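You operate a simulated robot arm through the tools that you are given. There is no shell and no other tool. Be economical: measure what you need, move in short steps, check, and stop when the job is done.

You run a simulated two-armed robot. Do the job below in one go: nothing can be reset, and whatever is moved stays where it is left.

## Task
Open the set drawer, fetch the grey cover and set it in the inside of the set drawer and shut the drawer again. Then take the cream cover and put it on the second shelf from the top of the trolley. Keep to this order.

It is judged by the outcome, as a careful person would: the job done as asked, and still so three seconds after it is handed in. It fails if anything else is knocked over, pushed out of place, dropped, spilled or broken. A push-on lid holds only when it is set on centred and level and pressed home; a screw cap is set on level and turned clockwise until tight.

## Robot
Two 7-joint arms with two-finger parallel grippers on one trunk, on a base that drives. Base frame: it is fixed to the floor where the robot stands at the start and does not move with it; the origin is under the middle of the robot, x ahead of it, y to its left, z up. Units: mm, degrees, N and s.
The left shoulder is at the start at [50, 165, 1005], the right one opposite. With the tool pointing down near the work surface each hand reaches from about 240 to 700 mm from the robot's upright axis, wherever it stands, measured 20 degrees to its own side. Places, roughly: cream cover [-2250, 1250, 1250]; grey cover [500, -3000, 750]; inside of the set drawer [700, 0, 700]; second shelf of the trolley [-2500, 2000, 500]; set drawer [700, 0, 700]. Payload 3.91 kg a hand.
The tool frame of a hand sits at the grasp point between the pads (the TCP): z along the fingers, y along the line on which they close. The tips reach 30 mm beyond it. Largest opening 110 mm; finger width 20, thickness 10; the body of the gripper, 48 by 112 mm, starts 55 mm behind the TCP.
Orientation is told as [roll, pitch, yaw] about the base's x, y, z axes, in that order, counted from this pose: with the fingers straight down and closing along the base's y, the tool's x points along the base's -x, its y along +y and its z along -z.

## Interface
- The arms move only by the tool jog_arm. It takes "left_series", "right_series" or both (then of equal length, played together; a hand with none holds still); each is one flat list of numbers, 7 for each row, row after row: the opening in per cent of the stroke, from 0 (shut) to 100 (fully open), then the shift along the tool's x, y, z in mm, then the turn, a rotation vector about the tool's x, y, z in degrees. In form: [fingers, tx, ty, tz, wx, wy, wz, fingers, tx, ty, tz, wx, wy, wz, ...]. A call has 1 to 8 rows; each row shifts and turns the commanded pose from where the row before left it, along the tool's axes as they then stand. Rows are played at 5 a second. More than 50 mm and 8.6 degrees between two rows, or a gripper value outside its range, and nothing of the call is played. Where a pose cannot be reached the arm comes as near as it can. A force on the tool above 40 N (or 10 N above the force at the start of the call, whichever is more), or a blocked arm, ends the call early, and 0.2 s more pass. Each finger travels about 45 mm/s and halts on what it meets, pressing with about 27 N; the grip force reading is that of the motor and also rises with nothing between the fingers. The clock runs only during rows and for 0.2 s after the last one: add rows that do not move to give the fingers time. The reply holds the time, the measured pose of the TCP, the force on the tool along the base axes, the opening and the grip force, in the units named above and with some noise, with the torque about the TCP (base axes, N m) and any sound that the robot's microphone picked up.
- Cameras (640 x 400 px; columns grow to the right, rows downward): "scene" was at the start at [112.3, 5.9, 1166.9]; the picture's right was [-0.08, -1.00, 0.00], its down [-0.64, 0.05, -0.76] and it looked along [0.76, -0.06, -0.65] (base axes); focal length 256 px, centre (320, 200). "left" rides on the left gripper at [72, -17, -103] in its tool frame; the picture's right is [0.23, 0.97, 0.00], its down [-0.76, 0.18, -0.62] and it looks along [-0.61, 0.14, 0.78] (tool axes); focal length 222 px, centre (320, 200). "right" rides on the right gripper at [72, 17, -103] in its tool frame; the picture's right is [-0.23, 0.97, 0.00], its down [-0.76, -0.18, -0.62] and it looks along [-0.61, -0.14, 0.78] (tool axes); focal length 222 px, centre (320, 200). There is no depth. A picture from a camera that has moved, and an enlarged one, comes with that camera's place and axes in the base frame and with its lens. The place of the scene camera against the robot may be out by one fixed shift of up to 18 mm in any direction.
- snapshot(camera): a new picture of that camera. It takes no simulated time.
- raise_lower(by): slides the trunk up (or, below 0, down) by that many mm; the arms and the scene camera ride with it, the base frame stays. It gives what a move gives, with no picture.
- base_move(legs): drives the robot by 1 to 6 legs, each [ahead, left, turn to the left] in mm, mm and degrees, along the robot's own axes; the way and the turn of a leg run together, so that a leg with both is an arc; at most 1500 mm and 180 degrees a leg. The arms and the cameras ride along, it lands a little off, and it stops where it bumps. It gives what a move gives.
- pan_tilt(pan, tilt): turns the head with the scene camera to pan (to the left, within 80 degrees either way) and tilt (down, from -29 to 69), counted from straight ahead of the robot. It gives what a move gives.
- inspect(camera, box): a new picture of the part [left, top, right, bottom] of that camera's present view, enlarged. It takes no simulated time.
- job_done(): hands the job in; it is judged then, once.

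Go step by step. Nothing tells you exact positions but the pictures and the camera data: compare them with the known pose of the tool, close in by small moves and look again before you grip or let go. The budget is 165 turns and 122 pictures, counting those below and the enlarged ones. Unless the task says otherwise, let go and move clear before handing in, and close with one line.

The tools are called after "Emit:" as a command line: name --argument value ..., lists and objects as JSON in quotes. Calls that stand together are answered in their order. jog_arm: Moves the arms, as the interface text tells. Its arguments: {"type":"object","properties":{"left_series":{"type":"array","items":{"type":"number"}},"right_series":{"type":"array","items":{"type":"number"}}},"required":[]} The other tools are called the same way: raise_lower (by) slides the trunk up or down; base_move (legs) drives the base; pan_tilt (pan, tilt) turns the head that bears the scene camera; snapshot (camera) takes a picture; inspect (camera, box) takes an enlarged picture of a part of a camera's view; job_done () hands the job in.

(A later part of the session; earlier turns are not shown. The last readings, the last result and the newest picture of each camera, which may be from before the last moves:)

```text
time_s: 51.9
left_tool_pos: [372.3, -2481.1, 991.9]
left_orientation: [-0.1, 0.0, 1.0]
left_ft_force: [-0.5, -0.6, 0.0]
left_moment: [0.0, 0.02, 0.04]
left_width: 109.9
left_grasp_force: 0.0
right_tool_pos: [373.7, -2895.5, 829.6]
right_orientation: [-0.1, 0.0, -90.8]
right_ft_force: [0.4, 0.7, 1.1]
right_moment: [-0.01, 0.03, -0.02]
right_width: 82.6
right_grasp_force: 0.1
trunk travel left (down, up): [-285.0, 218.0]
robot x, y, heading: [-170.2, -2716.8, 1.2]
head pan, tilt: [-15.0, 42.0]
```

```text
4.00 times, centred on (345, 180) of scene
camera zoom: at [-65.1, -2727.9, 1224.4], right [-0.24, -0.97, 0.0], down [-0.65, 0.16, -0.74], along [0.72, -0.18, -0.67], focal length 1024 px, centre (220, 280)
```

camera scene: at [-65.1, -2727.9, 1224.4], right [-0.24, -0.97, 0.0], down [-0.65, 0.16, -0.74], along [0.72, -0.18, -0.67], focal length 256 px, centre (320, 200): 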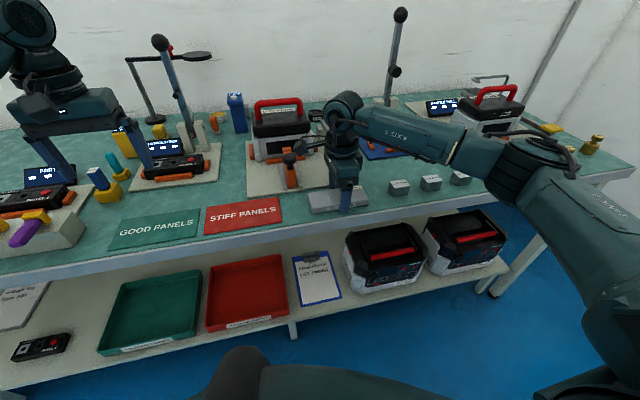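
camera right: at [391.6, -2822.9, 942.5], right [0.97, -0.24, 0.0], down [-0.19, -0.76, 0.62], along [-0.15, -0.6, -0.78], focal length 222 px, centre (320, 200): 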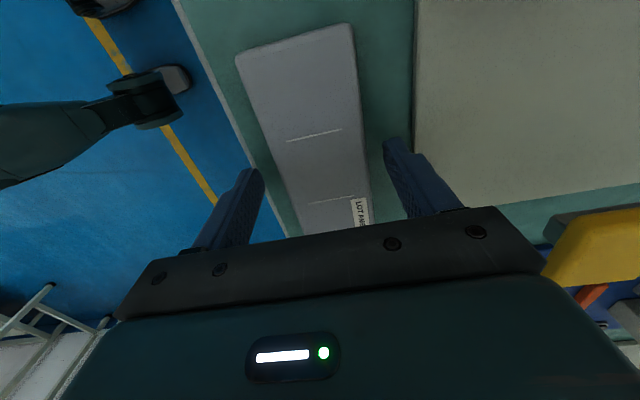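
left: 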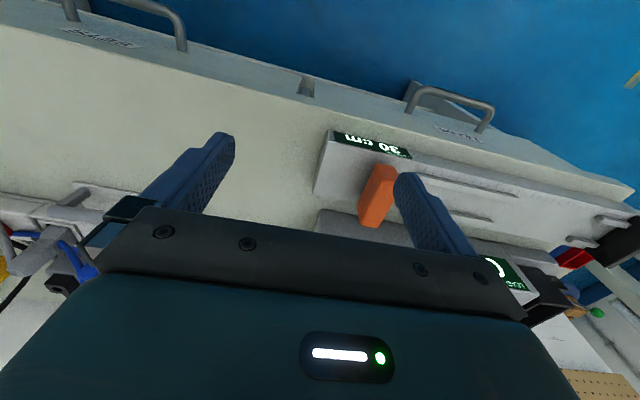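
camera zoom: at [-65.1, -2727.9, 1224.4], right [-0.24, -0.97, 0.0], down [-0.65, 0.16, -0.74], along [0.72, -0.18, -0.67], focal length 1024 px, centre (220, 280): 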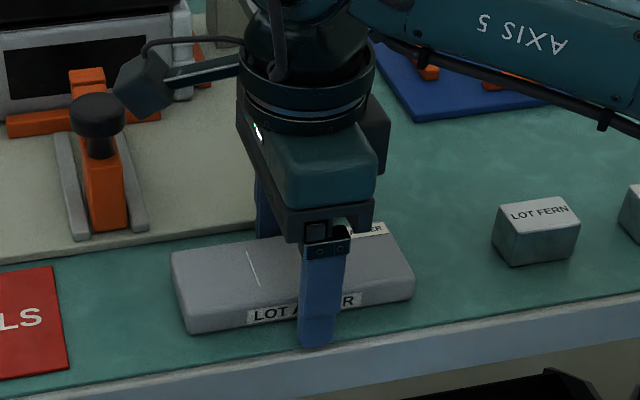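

Fingertips straddle the cover just above the table. Close.

Emit:
jog_arm --right_series '[0, 0, 0, 0, 0, 0, 0, 0, 0, 0, 0, 0, 0, 0, 0, 0, 0, 0, 0, 0, 0, 0, 0, 0, 0, 0, 0, 0]'

Emit:
jog_arm --right_series '[0, 0, 0, -15, 0, 0, 0, 0, 0, 0, -25, 0, 0, 0, 0, 0, 0, -30, 0, 0, 0, 0, 0, 0, 0, 0, 0, 0]'

Emit:
snapshot --camera "right"

Emit:
snapshot --camera "scene"

```text
time_s: 52.9
left_tool_pos: [373.0, -2480.2, 993.5]
left_orientation: [0.1, 0.0, 0.9]
left_ft_force: [-0.4, 0.5, 0.1]
left_moment: [0.0, -0.01, 0.03]
left_width: 109.9
left_grasp_force: 0.0
right_tool_pos: [374.5, -2896.5, 831.1]
right_orientation: [0.0, 0.0, -91.0]
right_ft_force: [0.5, 0.9, 0.4]
right_moment: [0.05, -0.15, 0.01]
right_width: 57.4
right_grasp_force: 26.4
trunk travel left (down, up): [-285.0, 218.0]
robot x, y, heading: [-174.0, -2721.2, 0.9]
head pan, tilt: [-15.0, 42.0]
```

```text
time_s: 53.9
left_tool_pos: [372.7, -2480.2, 992.5]
left_orientation: [-0.1, 0.0, 0.9]
left_ft_force: [0.1, 0.1, -0.3]
left_moment: [-0.04, 0.02, 0.01]
left_width: 109.9
left_grasp_force: 0.0
right_tool_pos: [375.1, -2895.3, 901.4]
right_orientation: [0.0, 0.0, -91.0]
right_ft_force: [0.1, -0.8, -1.6]
right_moment: [-0.01, -0.01, 0.02]
right_width: 57.5
right_grasp_force: 27.3
trunk travel left (down, up): [-285.0, 218.0]
robot x, y, heading: [-169.8, -2718.5, 1.0]
head pan, tilt: [-15.0, 42.0]
```

```text
90 pictures are left
camera right: at [392.5, -2822.6, 1005.3], right [0.97, -0.24, 0.0], down [-0.19, -0.76, 0.62], along [-0.15, -0.6, -0.78], focal length 222 px, centre (320, 200)
```

right: 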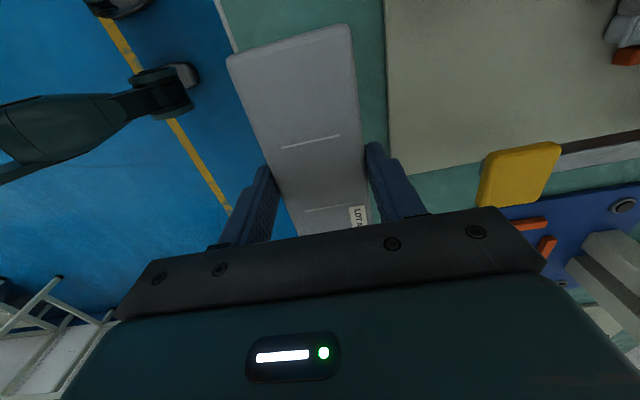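

```text
89 pictures are left
camera scene: at [-65.0, -2728.0, 1224.3], right [-0.24, -0.97, 0.0], down [-0.65, 0.16, -0.74], along [0.72, -0.18, -0.67], focal length 256 px, centre (320, 200)
```

scene: 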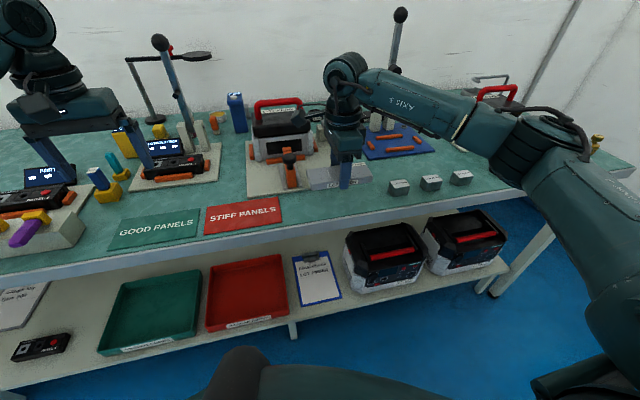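

The grey cover is held at 57 mm and lifted. I raise the trunk, back off and strafe back to the set drawer.

Emit:
raise_lower --by 60

Emit:
base_move --legs '[[-250, 0, -0.9], [0, 1450, 0], [0, 1447, 0]]'

Emit:
pan_tilt --pan -10 --tilt 45

Emit:
snapshot --camera "scene"

Emit:
snapshot --camera "right"

```text
time_s: 54.9
left_tool_pos: [372.6, -2481.1, 1053.5]
left_orientation: [0.1, 0.1, 1.0]
left_ft_force: [1.0, 0.7, -0.3]
left_moment: [-0.04, 0.01, 0.02]
left_width: 109.6
left_grasp_force: 0.0
right_tool_pos: [375.1, -2896.7, 961.2]
right_orientation: [0.0, 0.0, -91.1]
right_ft_force: [-0.6, -0.6, -1.5]
right_moment: [0.0, -0.03, 0.02]
right_width: 57.3
right_grasp_force: 27.1
trunk travel left (down, up): [-345.0, 158.0]
robot x, y, heading: [-176.1, -2720.1, 0.9]
head pan, tilt: [-15.0, 42.0]
```

```text
time_s: 70.3
left_tool_pos: [170.8, 390.5, 1052.2]
left_orientation: [-0.1, 0.0, -1.1]
left_ft_force: [0.4, 0.9, -0.2]
left_moment: [0.01, -0.04, 0.01]
left_width: 109.8
left_grasp_force: 0.0
right_tool_pos: [159.2, -24.2, 962.0]
right_orientation: [-0.1, 0.0, -93.0]
right_ft_force: [-0.6, -0.4, -2.1]
right_moment: [0.0, -0.02, -0.02]
right_width: 57.6
right_grasp_force: 27.0
trunk travel left (down, up): [-345.0, 158.0]
robot x, y, heading: [-388.3, 173.5, -1.1]
head pan, tilt: [-15.0, 42.0]
```

```text
time_s: 70.9
left_tool_pos: [170.8, 390.3, 1053.2]
left_orientation: [0.0, 0.0, -1.1]
left_ft_force: [0.9, -1.3, 0.6]
left_moment: [0.01, -0.01, 0.01]
left_width: 109.6
left_grasp_force: 0.1
right_tool_pos: [158.0, -24.0, 961.1]
right_orientation: [0.0, -0.1, -93.0]
right_ft_force: [0.3, -0.1, -0.8]
right_moment: [0.03, -0.01, 0.01]
right_width: 57.5
right_grasp_force: 27.5
trunk travel left (down, up): [-345.0, 158.0]
robot x, y, heading: [-383.6, 171.7, -1.4]
head pan, tilt: [-10.0, 45.0]
```

```text
88 pictures are left
camera scene: at [-276.4, 166.5, 1280.0], right [-0.19, -0.98, 0.0], down [-0.69, 0.14, -0.71], along [0.69, -0.14, -0.71], focal length 256 px, centre (320, 200)
```

scene: 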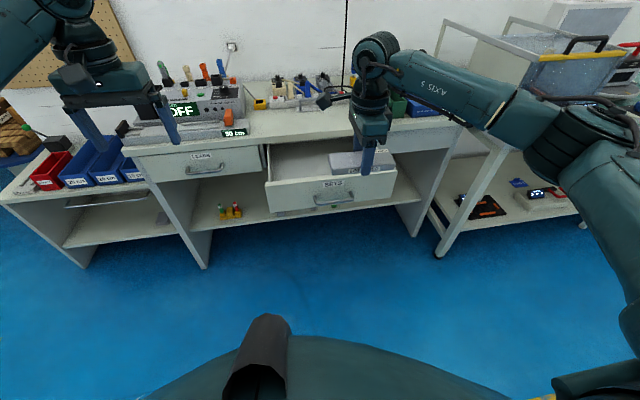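

```text
87 pictures are left
camera right: at [178.4, 48.3, 1065.0], right [0.96, -0.28, 0.0], down [-0.22, -0.75, 0.62], along [-0.17, -0.6, -0.78], focal length 222 px, centre (320, 200)
```

right: 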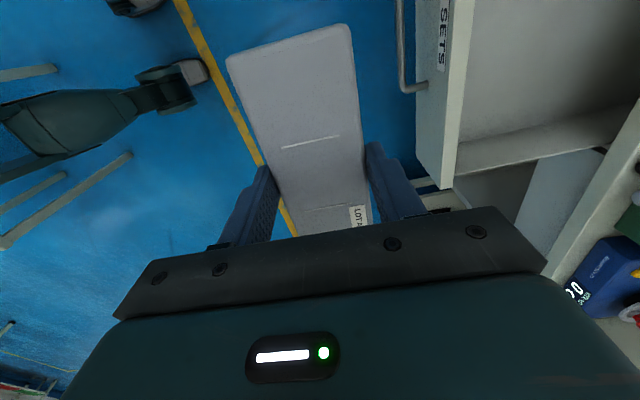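

I drive ahead so the cover comes above the open drawer, then look.

Emit:
base_move --legs '[[250, 12, 1.2]]'

Emit:
snapshot --camera "right"

Emit:
snapshot --camera "scene"

```text
time_s: 72.8
left_tool_pos: [420.4, 411.7, 1051.8]
left_orientation: [-0.1, 0.0, 0.1]
left_ft_force: [0.4, 0.5, -0.4]
left_moment: [0.03, 0.03, 0.02]
left_width: 110.2
left_grasp_force: 0.1
right_tool_pos: [416.6, -1.7, 960.5]
right_orientation: [0.0, 0.0, -91.7]
right_ft_force: [0.5, 0.8, -2.4]
right_moment: [0.0, 0.01, 0.01]
right_width: 57.4
right_grasp_force: 27.5
trunk travel left (down, up): [-345.0, 158.0]
robot x, y, heading: [-127.9, 178.8, 0.0]
head pan, tilt: [-10.0, 45.0]
```

```text
86 pictures are left
camera right: at [435.2, 70.1, 1064.8], right [0.97, -0.26, 0.0], down [-0.2, -0.76, 0.62], along [-0.16, -0.6, -0.78], focal length 222 px, centre (320, 200)
```

right: 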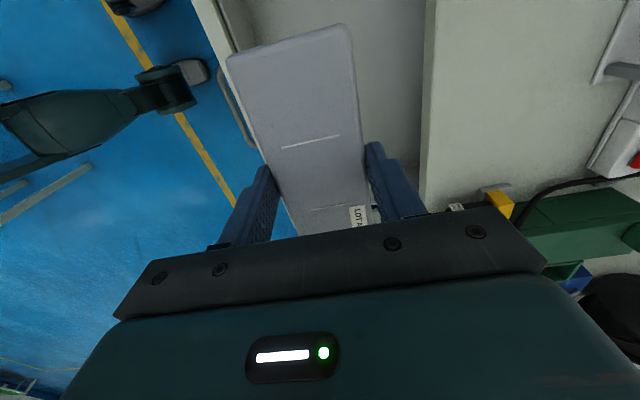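

```text
85 pictures are left
camera scene: at [-21.8, 178.4, 1279.9], right [-0.17, -0.99, 0.0], down [-0.7, 0.12, -0.71], along [0.7, -0.12, -0.71], focal length 256 px, centre (320, 200)
```

scene: 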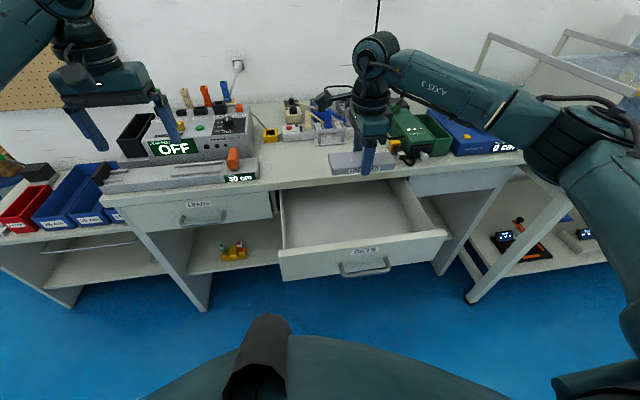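

The drawer opening spans about x 340–534 and y ±200. I move the cover to x ≈ 437 and lower with the trunk.

Emit:
jog_arm --right_series '[0, 2, 20, 0, 0, 0, -1.7, 0, 0, 0, 0, 0, 0, 0]'

Emit:
raise_lower --by -170

Emit:
snapshot --camera "right"

Emit:
snapshot --camera "scene"

```text
time_s: 73.4
left_tool_pos: [418.0, 412.5, 1053.3]
left_orientation: [0.0, 0.0, 0.1]
left_ft_force: [0.7, 0.7, 0.9]
left_moment: [-0.01, 0.0, -0.02]
left_width: 110.1
left_grasp_force: 0.1
right_tool_pos: [434.3, -1.7, 960.9]
right_orientation: [0.0, 0.1, -90.0]
right_ft_force: [0.3, 0.4, -1.6]
right_moment: [-0.05, -0.01, -0.01]
right_width: 57.7
right_grasp_force: 26.6
trunk travel left (down, up): [-345.0, 158.0]
robot x, y, heading: [-129.4, 180.5, 0.3]
head pan, tilt: [-10.0, 45.0]
```

```text
time_s: 75.3
left_tool_pos: [419.4, 411.3, 883.0]
left_orientation: [-0.1, 0.0, 0.1]
left_ft_force: [0.2, 1.0, 0.6]
left_moment: [-0.01, -0.01, 0.01]
left_width: 110.2
left_grasp_force: 0.0
right_tool_pos: [434.9, -1.1, 791.7]
right_orientation: [0.0, -0.1, -90.1]
right_ft_force: [-0.3, -1.1, -1.9]
right_moment: [0.01, 0.0, 0.01]
right_width: 57.7
right_grasp_force: 27.0
trunk travel left (down, up): [-175.0, 328.0]
robot x, y, heading: [-126.7, 175.9, -0.0]
head pan, tilt: [-10.0, 45.0]
```

```text
84 pictures are left
camera right: at [451.2, 72.2, 895.2], right [0.97, -0.23, 0.0], down [-0.18, -0.76, 0.62], along [-0.14, -0.61, -0.78], focal length 222 px, centre (320, 200)
```

right: 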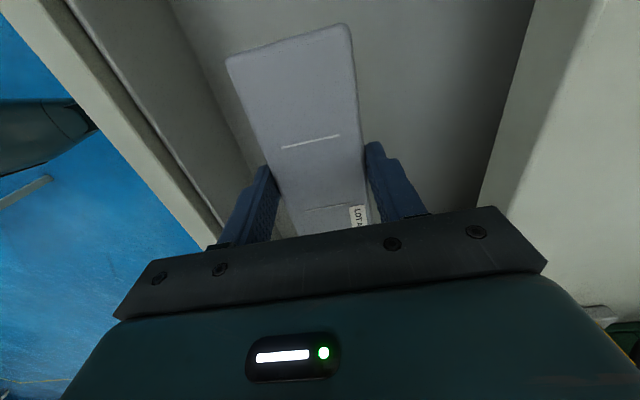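

```text
83 pictures are left
camera scene: at [-22.4, 178.4, 1110.1], right [-0.17, -0.99, 0.0], down [-0.7, 0.12, -0.71], along [0.7, -0.12, -0.71], focal length 256 px, centre (320, 200)
```

scene: 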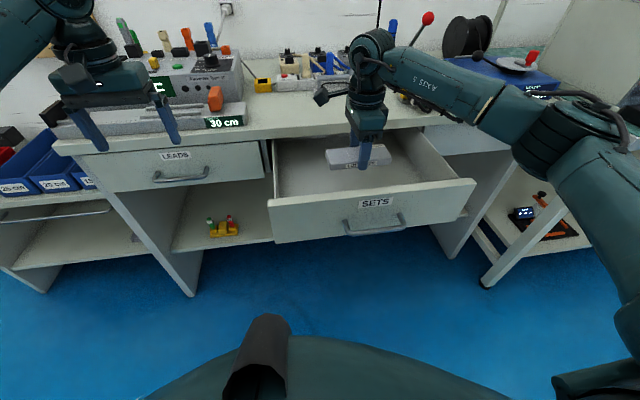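

Well centred over the drawer. Lower further: trunk 55 mm, then arm in small steps to feel the floor.

Emit:
raise_lower --by -55

Emit:
jog_arm --right_series '[0, 0, 0, 8, 0, 0, 0, 0, 0, 0, 8, 0, 0, 0]'

Emit:
snapshot --camera "right"

Emit:
snapshot --camera "scene"

```text
time_s: 76.2
left_tool_pos: [420.2, 412.0, 827.8]
left_orientation: [0.0, 0.0, 0.1]
left_ft_force: [-0.4, -0.3, -0.4]
left_moment: [-0.03, 0.0, -0.01]
left_width: 110.0
left_grasp_force: 0.1
right_tool_pos: [435.6, -1.1, 736.4]
right_orientation: [-0.1, -0.1, -90.0]
right_ft_force: [0.0, -0.8, -1.7]
right_moment: [0.04, -0.01, -0.02]
right_width: 57.4
right_grasp_force: 27.5
trunk travel left (down, up): [-120.0, 383.0]
robot x, y, heading: [-130.7, 176.6, -0.4]
head pan, tilt: [-10.0, 45.0]
```

```text
time_s: 76.8
left_tool_pos: [419.7, 411.0, 829.1]
left_orientation: [0.0, 0.0, 0.1]
left_ft_force: [-0.3, 0.4, -0.8]
left_moment: [0.02, 0.0, 0.02]
left_width: 110.3
left_grasp_force: 0.0
right_tool_pos: [434.7, -1.3, 720.7]
right_orientation: [0.0, 0.0, -90.1]
right_ft_force: [0.1, -0.3, -2.0]
right_moment: [0.01, -0.01, 0.0]
right_width: 57.7
right_grasp_force: 26.9
trunk travel left (down, up): [-120.0, 383.0]
robot x, y, heading: [-127.8, 175.3, 0.3]
head pan, tilt: [-10.0, 45.0]
```

```text
82 pictures are left
camera right: at [451.2, 72.0, 824.1], right [0.97, -0.23, 0.0], down [-0.18, -0.76, 0.62], along [-0.14, -0.61, -0.78], focal length 222 px, centre (320, 200)
```

right: 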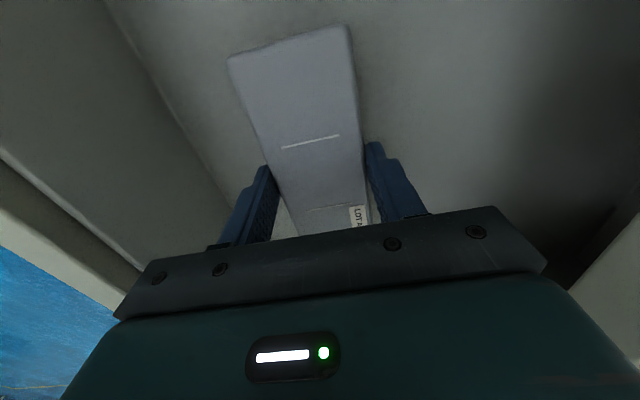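

```text
81 pictures are left
camera scene: at [-22.3, 178.4, 1055.0], right [-0.17, -0.99, 0.0], down [-0.7, 0.12, -0.71], along [0.7, -0.12, -0.71], focal length 256 px, centre (320, 200)
```

scene: 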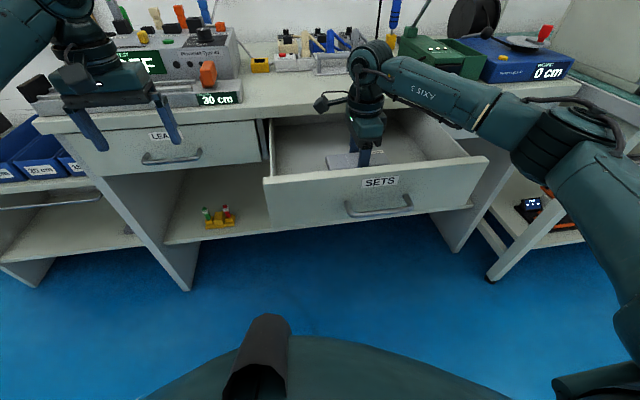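

Continue lowering in small steps until the cover touches the drawer floor.

Emit:
jog_arm --right_series '[0, 0, 0, 7, 0, 0, 0, 0, 0, 0, 7, 0, 0, 0, 0, 0, 0, 5, 0, 0, 0, 0, 0, 0, 0, 0, 0, 0]'

Emit:
snapshot --camera "right"

```text
time_s: 77.8
left_tool_pos: [419.6, 411.9, 828.4]
left_orientation: [0.1, 0.0, 0.1]
left_ft_force: [0.0, -0.4, -0.3]
left_moment: [-0.02, 0.01, 0.03]
left_width: 109.9
left_grasp_force: 0.0
right_tool_pos: [434.6, -0.7, 700.5]
right_orientation: [0.0, 0.0, -90.0]
right_ft_force: [-0.6, -0.5, -1.8]
right_moment: [0.01, -0.04, 0.03]
right_width: 57.5
right_grasp_force: 27.0
trunk travel left (down, up): [-120.0, 383.0]
robot x, y, heading: [-135.3, 181.5, 0.2]
head pan, tilt: [-10.0, 45.0]
```

```text
80 pictures are left
camera right: at [450.9, 72.4, 804.7], right [0.97, -0.23, 0.0], down [-0.18, -0.76, 0.62], along [-0.14, -0.61, -0.78], focal length 222 px, centre (320, 200)
```

right: 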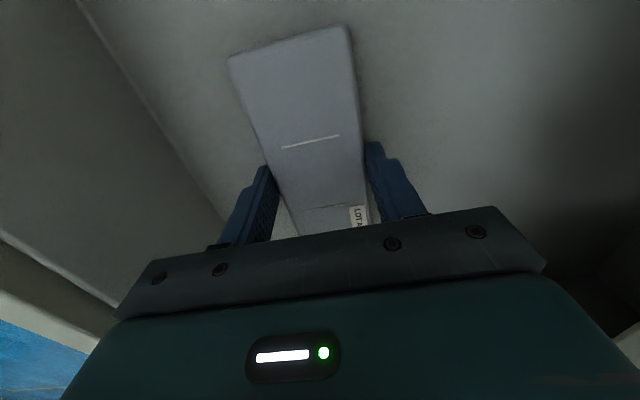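

Floor estimated about z 655, some 12 mm below the cover. Ease down in 3 mm steps.

Emit:
jog_arm --right_series '[0, 0, 0, 3, 0, 0, 0, 0, 0, 0, 3, 0, 0, 0, 0, 0, 0, 3, 0, 0, 0, 0, 0, 0, 0, 0, 0, 0]'

Emit:
jog_arm --right_series '[0, 0, 0, 2, 0, 0, 0, 0, 0, 0, 2, 0, 0, 0, 0, 0, 0, 0, 0, 0, 0]'

```text
time_s: 78.8
left_tool_pos: [418.0, 413.0, 828.3]
left_orientation: [0.0, 0.0, 0.0]
left_ft_force: [0.3, 0.4, 0.0]
left_moment: [0.0, 0.01, -0.02]
left_width: 110.0
left_grasp_force: 0.1
right_tool_pos: [434.6, -1.6, 693.2]
right_orientation: [0.2, 0.1, -90.0]
right_ft_force: [-0.6, -0.9, 9.6]
right_moment: [-0.14, 0.35, 0.02]
right_width: 57.5
right_grasp_force: 27.2
trunk travel left (down, up): [-120.0, 383.0]
robot x, y, heading: [-129.8, 180.4, -0.0]
head pan, tilt: [-10.0, 45.0]
```

```text
time_s: 79.7
left_tool_pos: [417.2, 411.8, 829.8]
left_orientation: [0.0, -0.2, 0.1]
left_ft_force: [0.1, 0.0, 0.2]
left_moment: [-0.03, 0.0, -0.02]
left_width: 110.0
left_grasp_force: 0.1
right_tool_pos: [435.0, -0.1, 694.4]
right_orientation: [0.4, 0.2, -90.0]
right_ft_force: [1.4, -4.5, 32.3]
right_moment: [-0.09, 0.79, -0.02]
right_width: 57.4
right_grasp_force: 26.5
trunk travel left (down, up): [-120.0, 383.0]
robot x, y, heading: [-127.6, 178.1, -0.0]
head pan, tilt: [-10.0, 45.0]
```

Contact with the floor is made (32 N upward). Ease off a few mm, then open to 75 % and lift out.

Emit:
jog_arm --right_series '[0, 0, 0, -4, 0, 0, 0, 78, 0, 0, 0, 0, 0, 0, 78, 0, 0, 0, 0, 0, 0, 78, 0, 0, 0, 0, 0, 0, 78, 0, 0, -10, 0, 0, 0, 78, 0, 0, -20, 0, 0, 0, 78, 0, 0, -20, 0, 0, 0]'

Emit:
snapshot --camera "right"

```text
time_s: 81.2
left_tool_pos: [419.8, 411.2, 829.5]
left_orientation: [0.0, -0.1, 0.0]
left_ft_force: [-0.6, 0.5, -0.1]
left_moment: [0.02, -0.01, -0.02]
left_width: 110.2
left_grasp_force: 0.1
right_tool_pos: [434.8, -1.5, 740.4]
right_orientation: [-0.1, -0.1, -90.0]
right_ft_force: [-0.1, 0.2, 0.0]
right_moment: [-0.02, 0.0, 0.02]
right_width: 85.8
right_grasp_force: 0.1
trunk travel left (down, up): [-120.0, 383.0]
robot x, y, heading: [-129.3, 179.8, 0.1]
head pan, tilt: [-10.0, 45.0]
```

```text
79 pictures are left
camera right: at [451.5, 72.0, 844.6], right [0.97, -0.23, 0.0], down [-0.18, -0.76, 0.62], along [-0.14, -0.61, -0.78], focal length 222 px, centre (320, 200)
```

right: 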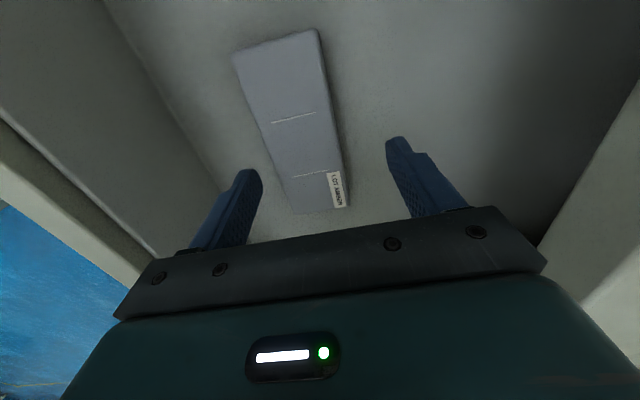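

The cover lies flat in the drawer. I raise, back off, and tilt the hand forward with fingers closed to push the drawer shut.

Emit:
raise_lower --by 190

Emit:
base_move --legs '[[-320, 0, 0]]'

Emit:
jog_arm --right_series '[0, 0, 0, 0, -8.2, 0, 0, 0, 0, 0, 0, -8.2, 0, 0, 0, 0, 0, 0, -8.2, 0, 0, 0, 0, 0, 0, -8.2, 0, 0, 0, 0, 0, 0, -8.2, 0, 0, 0, 0, 0, 0, -8, 0, 0, 0, 0, 0, 0, -8, 0, 0, 0, 0, 0, 0, -8, 0, 0]'

Emit:
raise_lower --by -190

Emit:
snapshot --camera "right"

Emit:
snapshot --camera "scene"

```text
time_s: 83.3
left_tool_pos: [417.7, 413.2, 1018.5]
left_orientation: [0.0, 0.0, 0.0]
left_ft_force: [0.0, 0.2, -0.4]
left_moment: [-0.02, -0.01, 0.02]
left_width: 110.3
left_grasp_force: 0.1
right_tool_pos: [435.3, -0.9, 931.4]
right_orientation: [-0.1, 0.0, -89.9]
right_ft_force: [-0.1, -0.2, -0.1]
right_moment: [-0.04, -0.04, 0.02]
right_width: 85.8
right_grasp_force: 0.1
trunk travel left (down, up): [-310.0, 193.0]
robot x, y, heading: [-132.0, 178.5, 0.3]
head pan, tilt: [-10.0, 45.0]
```

```text
time_s: 85.5
left_tool_pos: [99.6, 410.4, 1017.6]
left_orientation: [0.0, 0.0, 0.2]
left_ft_force: [0.2, -0.9, -0.1]
left_moment: [0.0, 0.0, -0.01]
left_width: 109.8
left_grasp_force: 0.0
right_tool_pos: [116.4, -1.2, 931.4]
right_orientation: [0.2, -0.1, -90.0]
right_ft_force: [0.0, 0.3, 0.2]
right_moment: [0.0, 0.0, 0.05]
right_width: 85.7
right_grasp_force: 0.0
trunk travel left (down, up): [-310.0, 193.0]
robot x, y, heading: [-448.4, 178.3, 0.2]
head pan, tilt: [-10.0, 45.0]
```

```text
time_s: 87.3
left_tool_pos: [100.5, 413.4, 1017.4]
left_orientation: [-0.1, 0.0, 0.2]
left_ft_force: [0.6, 0.2, 0.1]
left_moment: [-0.06, 0.04, 0.03]
left_width: 109.9
left_grasp_force: 0.0
right_tool_pos: [114.1, 20.6, 934.7]
right_orientation: [62.7, 0.8, -88.1]
right_ft_force: [0.1, 1.1, -0.1]
right_moment: [-0.01, -0.03, 0.0]
right_width: 0.0
right_grasp_force: 26.6
right hand out of reach, approached as far as the arm can: row 8
trunk travel left (down, up): [-310.0, 193.0]
robot x, y, heading: [-447.3, 179.6, 0.4]
head pan, tilt: [-10.0, 45.0]
```

```text
time_s: 89.3
left_tool_pos: [101.0, 410.9, 828.7]
left_orientation: [0.0, 0.1, 0.2]
left_ft_force: [0.3, 0.5, 0.1]
left_moment: [-0.02, -0.05, 0.01]
left_width: 110.0
left_grasp_force: 0.0
right_tool_pos: [114.8, 20.3, 743.2]
right_orientation: [62.6, 0.8, -88.3]
right_ft_force: [-0.2, 0.2, 0.4]
right_moment: [0.0, 0.04, -0.04]
right_width: 0.1
right_grasp_force: 27.4
trunk travel left (down, up): [-120.0, 383.0]
robot x, y, heading: [-449.1, 181.6, 0.0]
head pan, tilt: [-10.0, 45.0]
```

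```text
78 pictures are left
camera right: at [27.9, 89.5, 807.4], right [0.46, -0.22, 0.86], down [-0.61, -0.78, 0.12], along [0.65, -0.58, -0.49], focal length 222 px, centre (320, 200)
```

right: 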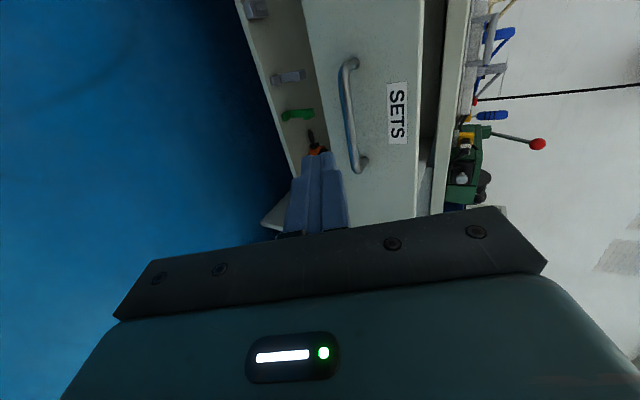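

```text
77 pictures are left
camera scene: at [-341.1, 177.8, 1055.1], right [-0.17, -0.99, 0.0], down [-0.7, 0.12, -0.71], along [0.7, -0.12, -0.71], focal length 256 px, centre (320, 200)
```

scene: 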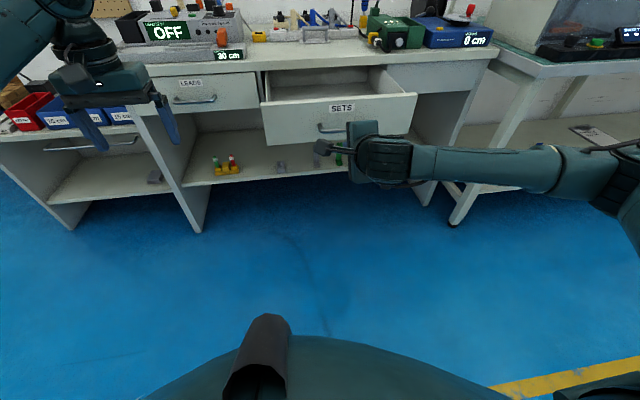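

I check the blue device's readout (it looks changed), and the pushing hand's alignment.

Emit:
inspect --camera "scene" --box '[340, 0, 500, 100]'

Emit:
inspect --camera "scene" --box '[240, 60, 440, 185]'

```text
4.00 times, centred on (420, 50) of scene
camera zoom: at [-341.1, 177.8, 1055.1], right [-0.17, -0.99, 0.0], down [-0.7, 0.12, -0.71], along [0.7, -0.12, -0.71], focal length 1024 px, centre (-80, 800)
```

zoom: 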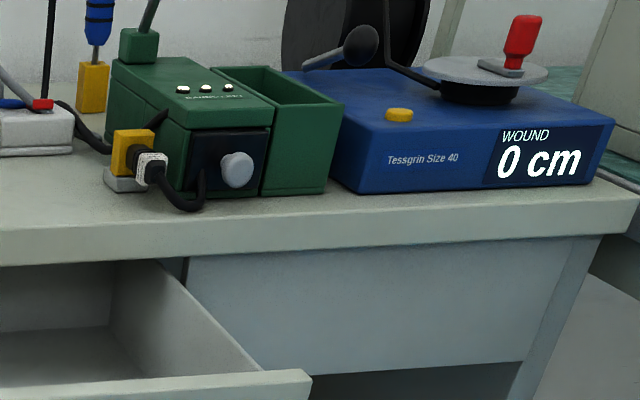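

```text
3.20 times, centred on (340, 122) of scene
camera zoom: at [-341.1, 177.8, 1055.1], right [-0.17, -0.99, 0.0], down [-0.7, 0.12, -0.71], along [0.7, -0.12, -0.71], focal length 820 px, centre (256, 448)
```

zoom: 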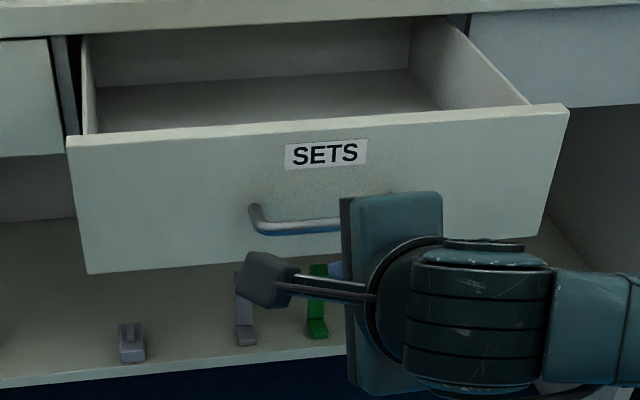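

The readout still says 0 cm, all fine. I align the fingertips with the panel at label height and approach.

Emit:
jog_arm --right_series '[0, -10, 12, 23, 0, 0, 0, 0, -10, 12, 23, 0, 0, 0]'

Emit:
base_move --legs '[[80, 0, 0]]'

Emit:
snapshot --camera "right"

```text
time_s: 89.9
left_tool_pos: [100.8, 410.8, 827.2]
left_orientation: [0.0, 0.0, 0.2]
left_ft_force: [0.8, 0.6, 0.1]
left_moment: [-0.01, -0.02, 0.02]
left_width: 110.1
left_grasp_force: 0.1
right_tool_pos: [167.3, 1.4, 742.2]
right_orientation: [62.5, 0.8, -88.1]
right_ft_force: [0.0, 0.5, 0.7]
right_moment: [0.01, 0.03, -0.01]
right_width: 0.0
right_grasp_force: 27.1
trunk travel left (down, up): [-120.0, 383.0]
robot x, y, heading: [-448.6, 180.8, 0.1]
head pan, tilt: [-10.0, 45.0]
```

```text
time_s: 91.0
left_tool_pos: [181.7, 410.6, 827.4]
left_orientation: [0.0, -0.1, 0.1]
left_ft_force: [0.5, 0.4, -0.1]
left_moment: [0.0, 0.01, 0.02]
left_width: 109.9
left_grasp_force: 0.0
right_tool_pos: [247.2, 0.5, 742.9]
right_orientation: [62.6, 0.7, -88.3]
right_ft_force: [-0.7, -0.6, -0.3]
right_moment: [-0.02, 0.01, -0.02]
right_width: 0.0
right_grasp_force: 27.2
trunk travel left (down, up): [-120.0, 383.0]
robot x, y, heading: [-367.0, 178.2, 0.0]
head pan, tilt: [-10.0, 45.0]
```

```text
74 pictures are left
camera right: at [160.7, 70.5, 807.3], right [0.46, -0.22, 0.86], down [-0.61, -0.78, 0.12], along [0.65, -0.58, -0.49], focal length 222 px, centre (320, 200)
```

right: 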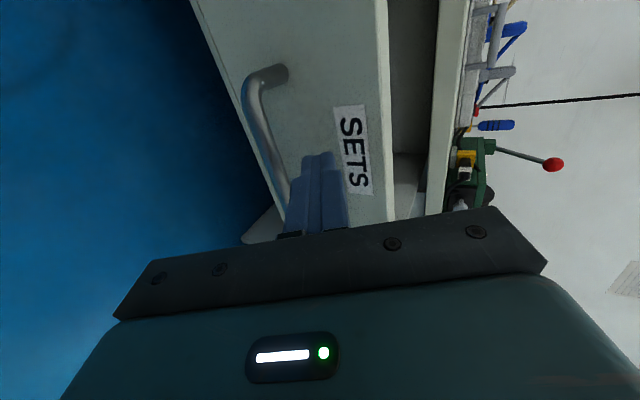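

Fingertips will meet the panel just below the label. Push with the base for the first part.

Emit:
base_move --legs '[[60, 0, 0], [120, 0, 0]]'

Emit:
snapshot --camera "right"

```text
time_s: 92.8
left_tool_pos: [362.8, 408.4, 827.7]
left_orientation: [-0.1, 0.0, -0.1]
left_ft_force: [0.4, 0.6, 0.2]
left_moment: [0.02, 0.01, 0.0]
left_width: 110.1
left_grasp_force: 0.1
right_tool_pos: [427.1, -1.8, 744.1]
right_orientation: [62.7, 0.7, -88.2]
right_ft_force: [-0.3, -0.9, 0.1]
right_moment: [0.0, -0.02, 0.02]
right_width: 0.0
right_grasp_force: 27.0
trunk travel left (down, up): [-120.0, 383.0]
robot x, y, heading: [-189.6, 178.6, -0.3]
head pan, tilt: [-10.0, 45.0]
```

```text
73 pictures are left
camera right: at [341.0, 69.0, 807.1], right [0.46, -0.23, 0.86], down [-0.61, -0.78, 0.12], along [0.65, -0.58, -0.49], focal length 222 px, centre (320, 200)
```

right: 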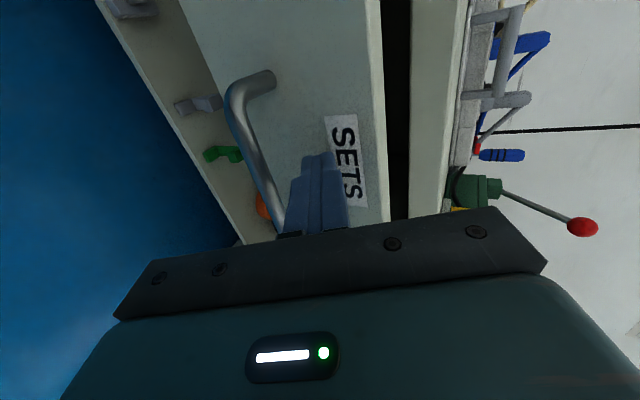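

The drawer is moving in. Finish by arm with force feedback.

Emit:
jog_arm --right_series '[0, 0, 7, 13.5, 0, 0, 0, 0, 0, 7, 13.5, 0, 0, 0, 0, 0, 7, 13.5, 0, 0, 0, 0, 0, 7, 13.5, 0, 0, 0, 0, 0, 7, 13.5, 0, 0, 0]'

Emit:
snapshot --camera "right"

```text
time_s: 94.0
left_tool_pos: [362.8, 408.7, 828.2]
left_orientation: [-0.1, 0.0, 0.0]
left_ft_force: [0.1, 0.8, -0.1]
left_moment: [0.02, 0.03, 0.0]
left_width: 110.2
left_grasp_force: 0.0
right_tool_pos: [503.6, 2.8, 742.4]
right_orientation: [62.5, 0.9, -88.4]
right_ft_force: [0.3, -0.5, 0.0]
right_moment: [0.03, 0.02, 0.02]
right_width: 0.0
right_grasp_force: 27.3
trunk travel left (down, up): [-120.0, 383.0]
robot x, y, heading: [-190.8, 177.3, -0.1]
head pan, tilt: [-10.0, 45.0]
```

```text
72 pictures are left
camera right: at [416.9, 72.0, 806.1], right [0.46, -0.23, 0.86], down [-0.61, -0.78, 0.12], along [0.65, -0.58, -0.49], focal length 222 px, centre (320, 200)
```

right: 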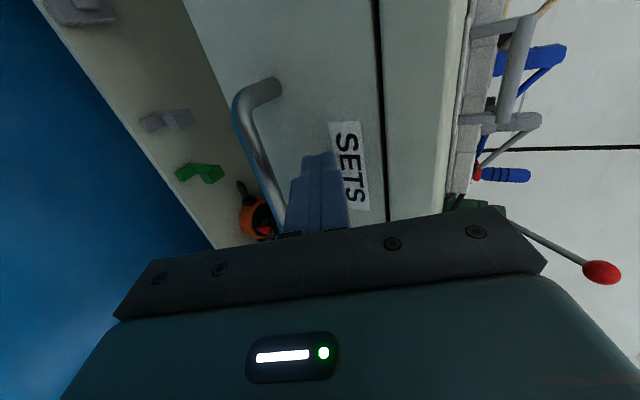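

Nearly closed; keep pushing until it stops.

Emit:
jog_arm --right_series '[0, 0, 3, 6, 0, 0, 0, 0, 0, 3, 6, 0, 0, 0, 0, 0, 3, 6, 0, 0, 0, 0, 0, 3, 6, 0, 0, 0]'

Emit:
snapshot --camera "right"

```text
time_s: 94.7
left_tool_pos: [360.5, 406.7, 830.6]
left_orientation: [0.0, -0.1, -0.3]
left_ft_force: [-0.3, 0.2, 0.0]
left_moment: [0.0, 0.02, 0.03]
left_width: 110.0
left_grasp_force: 0.0
right_tool_pos: [512.8, 1.6, 742.2]
right_orientation: [62.2, 1.0, -88.6]
right_ft_force: [-23.6, -2.9, 7.7]
right_moment: [-0.07, -0.05, -0.26]
right_width: 0.0
right_grasp_force: 27.4
trunk travel left (down, up): [-120.0, 383.0]
robot x, y, heading: [-184.5, 178.6, -0.4]
head pan, tilt: [-10.0, 45.0]
stopped in row 3 (right hand): the force on the tool passed its limit (the readings are from after the stop); the commanded pose is now the measured one
```

```text
71 pictures are left
camera right: at [426.2, 71.6, 807.2], right [0.46, -0.23, 0.86], down [-0.61, -0.78, 0.12], along [0.64, -0.58, -0.5], focal length 222 px, centre (320, 200)
```

right: 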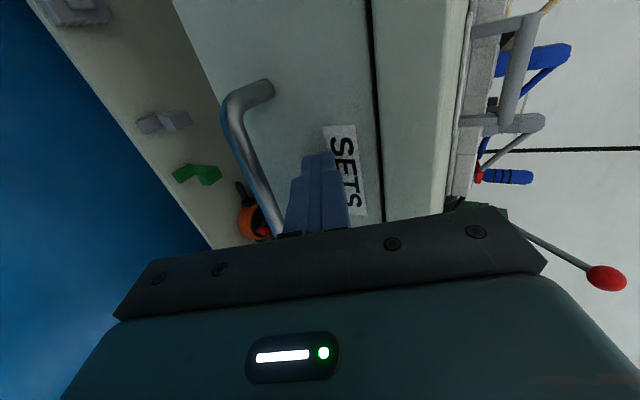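

The drawer hit its stop. Back off and verify from the scene camera.

Emit:
base_move --legs '[[-260, 0, 0]]'

Emit:
pan_tilt --pan 0 --tilt 45

Emit:
snapshot --camera "scene"

```text
time_s: 96.6
left_tool_pos: [98.5, 406.9, 827.7]
left_orientation: [0.0, 0.0, -0.3]
left_ft_force: [-0.4, -0.1, 0.2]
left_moment: [0.01, -0.01, 0.01]
left_width: 110.0
left_grasp_force: 0.0
right_tool_pos: [247.6, -0.2, 739.5]
right_orientation: [62.1, 0.9, -88.8]
right_ft_force: [0.6, 0.3, -0.1]
right_moment: [0.01, -0.03, 0.0]
right_width: 0.0
right_grasp_force: 26.7
trunk travel left (down, up): [-120.0, 383.0]
robot x, y, heading: [-455.5, 182.3, -0.3]
head pan, tilt: [-10.0, 45.0]
```

```text
time_s: 97.3
left_tool_pos: [95.5, 407.1, 828.0]
left_orientation: [0.1, 0.0, -0.4]
left_ft_force: [-0.1, 0.1, -0.5]
left_moment: [0.01, 0.03, 0.02]
left_width: 110.0
left_grasp_force: 0.1
right_tool_pos: [248.0, 0.4, 739.4]
right_orientation: [62.1, 0.8, -88.9]
right_ft_force: [0.6, -0.3, 0.1]
right_moment: [-0.01, 0.01, 0.0]
right_width: 0.0
right_grasp_force: 26.8
trunk travel left (down, up): [-120.0, 383.0]
robot x, y, heading: [-456.3, 180.6, -0.3]
head pan, tilt: [0.0, 45.0]
```

```text
70 pictures are left
camera scene: at [-345.5, 192.3, 1055.0], right [-0.01, -1.0, 0.0], down [-0.71, 0.01, -0.71], along [0.71, -0.01, -0.71], focal length 256 px, centre (320, 200)
```

scene: 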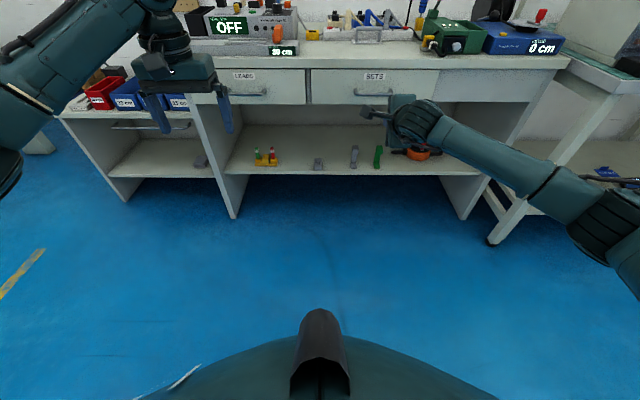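

The drawer is shut flush. Now I retract the right hand, raise the trunk, and turn left to look for the cream cover behind.

Emit:
raise_lower --by 200

Emit:
jog_arm --right_series '[60, 0, 0, -40, 8.3, 0, 0, 60, 0, 0, -40, 8.3, 0, 0, 60, 0, 0, -30, 8.3, 0, 0, 60, 0, 0, 0, 8.3, 0, 0, 60, 0, 0, 0, 8.3, 0, 0, 60, 0, 0, 0, 8.3, 0, 0, 60, 0, 0, 0, 8.3, 0, 0, 60, 0, 0, 0, 4, 0, 0]'

Emit:
base_move --legs '[[0, 0, 90]]'

Emit:
pan_tilt --pan 40 --tilt 10

Emit:
snapshot --camera "scene"

```text
time_s: 99.5
left_tool_pos: [96.9, 407.3, 1028.1]
left_orientation: [0.1, -0.1, -0.5]
left_ft_force: [-0.2, -0.5, -0.2]
left_moment: [-0.01, -0.01, 0.01]
left_width: 109.9
left_grasp_force: 0.0
right_tool_pos: [248.7, 0.7, 939.0]
right_orientation: [62.0, 0.9, -88.7]
right_ft_force: [0.9, -0.8, 0.3]
right_moment: [-0.02, -0.01, 0.02]
right_width: 0.0
right_grasp_force: 27.1
trunk travel left (down, up): [-320.0, 183.0]
robot x, y, heading: [-455.1, 179.4, -0.5]
head pan, tilt: [0.0, 45.0]
```

```text
time_s: 101.2
left_tool_pos: [97.3, 407.1, 1029.0]
left_orientation: [0.0, 0.1, -0.4]
left_ft_force: [-0.2, 0.2, 0.1]
left_moment: [0.03, -0.01, 0.0]
left_width: 110.0
left_grasp_force: 0.0
right_tool_pos: [158.2, -1.8, 1003.6]
right_orientation: [-0.2, 0.7, -88.8]
right_ft_force: [0.7, 0.0, -0.6]
right_moment: [0.0, -0.03, -0.01]
right_width: 66.0
right_grasp_force: 0.1
trunk travel left (down, up): [-320.0, 183.0]
robot x, y, heading: [-453.5, 182.2, -0.5]
head pan, tilt: [0.0, 45.0]
```

```text
time_s: 105.4
left_tool_pos: [-669.2, 738.7, 1029.0]
left_orientation: [0.0, 0.0, 88.3]
left_ft_force: [0.7, -0.3, -0.2]
left_moment: [-0.03, -0.01, -0.02]
left_width: 110.3
left_grasp_force: 0.1
right_tool_pos: [-258.4, 788.7, 1003.0]
right_orientation: [0.0, 0.8, -0.1]
right_ft_force: [0.1, 0.3, 0.9]
right_moment: [0.01, -0.01, 0.02]
right_width: 66.3
right_grasp_force: 0.0
trunk travel left (down, up): [-320.0, 183.0]
robot x, y, heading: [-452.8, 179.5, 88.3]
head pan, tilt: [0.0, 45.0]
```

```text
time_s: 106.5
left_tool_pos: [-668.4, 736.9, 1028.1]
left_orientation: [0.0, -0.1, 88.3]
left_ft_force: [0.3, -0.1, 0.0]
left_moment: [0.02, -0.02, -0.02]
left_width: 109.9
left_grasp_force: 0.0
right_tool_pos: [-258.2, 788.8, 1001.8]
right_orientation: [-0.1, 0.8, -0.1]
right_ft_force: [0.4, -0.6, 0.0]
right_moment: [0.02, 0.01, 0.03]
right_width: 65.9
right_grasp_force: 0.3
trunk travel left (down, up): [-320.0, 183.0]
robot x, y, heading: [-452.3, 181.2, 88.3]
head pan, tilt: [40.0, 10.0]
```

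```text
69 pictures are left
camera scene: at [-512.7, 295.6, 1309.9], right [0.79, 0.62, 0.0], down [0.11, -0.14, -0.98], along [-0.61, 0.77, -0.17], focal length 256 px, centre (320, 200)
```

scene: 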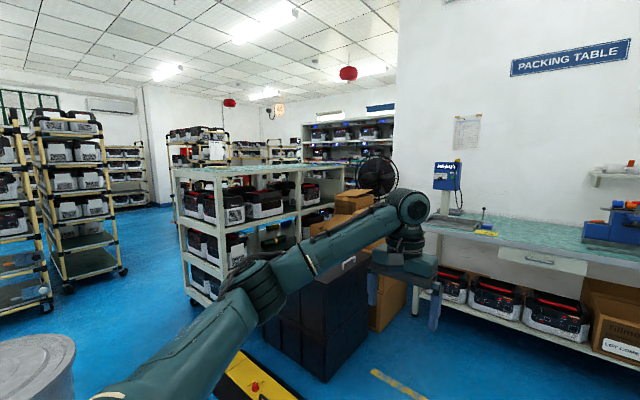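

The cover's rough place projects onto the top of the shelving unit around (209, 162), and the trolley shelf near (271, 232). I zoom in there.

Emit:
inspect --camera "scene" --box '[160, 120, 400, 330]'

Emit:
pan_tilt --pan 78 --tilt 10

Emit:
snapshot --camera "scene"

```text
1.90 times, centred on (280, 225) of scene
camera zoom: at [-512.7, 295.6, 1309.9], right [0.79, 0.62, 0.0], down [0.11, -0.14, -0.98], along [-0.61, 0.77, -0.17], focal length 488 px, centre (396, 152)
```

zoom: 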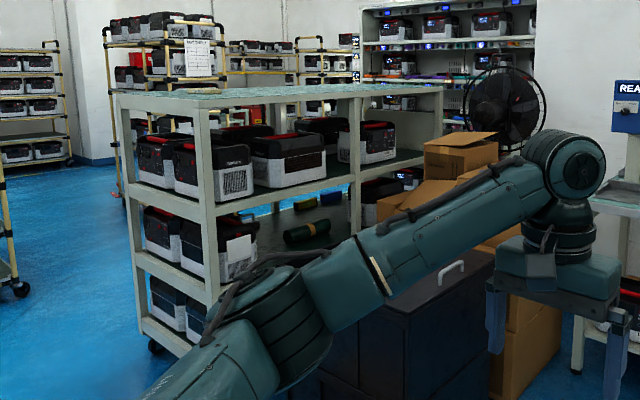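

```text
time_s: 107.5
left_tool_pos: [-668.6, 736.8, 1028.1]
left_orientation: [0.1, 0.0, 88.1]
left_ft_force: [-0.8, 0.0, 0.4]
left_moment: [-0.01, 0.02, -0.03]
left_width: 109.6
left_grasp_force: 0.0
right_tool_pos: [-257.4, 789.4, 1002.5]
right_orientation: [0.0, 0.8, -0.1]
right_ft_force: [0.2, 0.0, 0.2]
right_moment: [-0.01, 0.02, 0.02]
right_width: 66.1
right_grasp_force: 0.2
trunk travel left (down, up): [-320.0, 183.0]
robot x, y, heading: [-454.8, 185.4, 88.2]
head pan, tilt: [78.0, 10.0]
```

```text
67 pictures are left
camera scene: at [-545.5, 244.7, 1310.0], right [0.24, 0.97, 0.0], down [0.17, -0.04, -0.98], along [-0.96, 0.24, -0.17], focal length 256 px, centre (320, 200)
```

scene: 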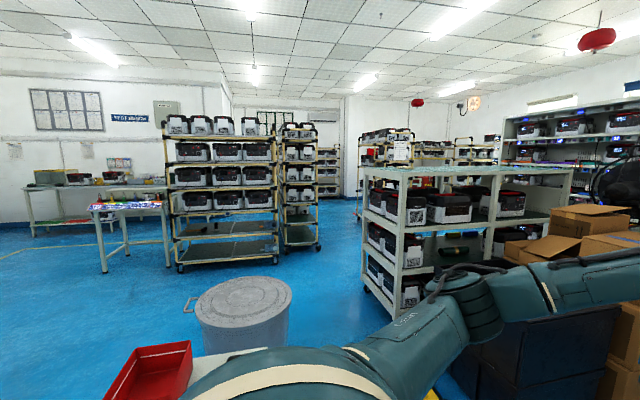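

The unit on casters around [-2500, 2000] is the trolley, its top deck near z 1200 holding (roughly) the cream cover at its near corner. I look lower to check the route.

Emit:
pan_tilt --pan 78 --tilt 40

Emit:
snapshot --camera "scene"

Emit:
pan_tilt --pan 35 --tilt 40

Emit:
snapshot --camera "scene"

```text
time_s: 108.5
left_tool_pos: [-668.4, 737.8, 1029.2]
left_orientation: [0.1, 0.0, 88.1]
left_ft_force: [-0.3, -0.2, 0.3]
left_moment: [-0.01, 0.0, -0.03]
left_width: 110.0
left_grasp_force: 0.0
right_tool_pos: [-259.3, 789.1, 1003.0]
right_orientation: [-0.1, 0.9, -0.1]
right_ft_force: [0.0, 0.4, -1.0]
right_moment: [0.0, 0.01, 0.0]
right_width: 66.0
right_grasp_force: 0.0
trunk travel left (down, up): [-320.0, 183.0]
robot x, y, heading: [-454.9, 180.0, 88.3]
head pan, tilt: [78.0, 40.0]
```

```text
66 pictures are left
camera scene: at [-537.8, 242.7, 1262.4], right [0.24, 0.97, 0.0], down [0.62, -0.15, -0.77], along [-0.74, 0.18, -0.64], focal length 256 px, centre (320, 200)
```

scene: 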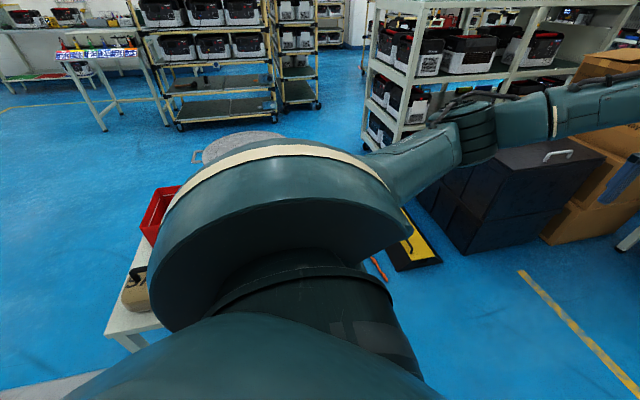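

```text
time_s: 109.6
left_tool_pos: [-667.8, 736.7, 1028.4]
left_orientation: [-0.1, -0.1, 88.2]
left_ft_force: [0.3, -0.1, 0.0]
left_moment: [0.05, 0.0, 0.04]
left_width: 110.0
left_grasp_force: 0.0
right_tool_pos: [-256.0, 789.7, 1002.7]
right_orientation: [0.0, 0.8, -0.1]
right_ft_force: [0.0, -0.8, 0.0]
right_moment: [-0.02, -0.02, -0.01]
right_width: 66.2
right_grasp_force: 0.1
trunk travel left (down, up): [-320.0, 183.0]
robot x, y, heading: [-456.5, 180.9, 88.1]
head pan, tilt: [35.0, 40.0]
```

```text
65 pictures are left
camera scene: at [-501.8, 293.5, 1262.3], right [0.84, 0.55, 0.0], down [0.35, -0.54, -0.77], along [-0.42, 0.64, -0.64], focal length 256 px, centre (320, 200)
```

scene: 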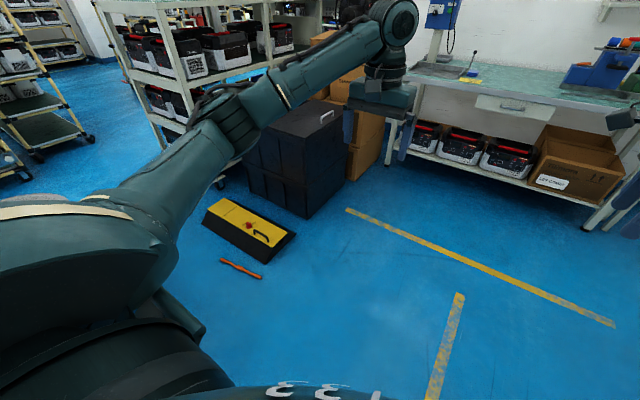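

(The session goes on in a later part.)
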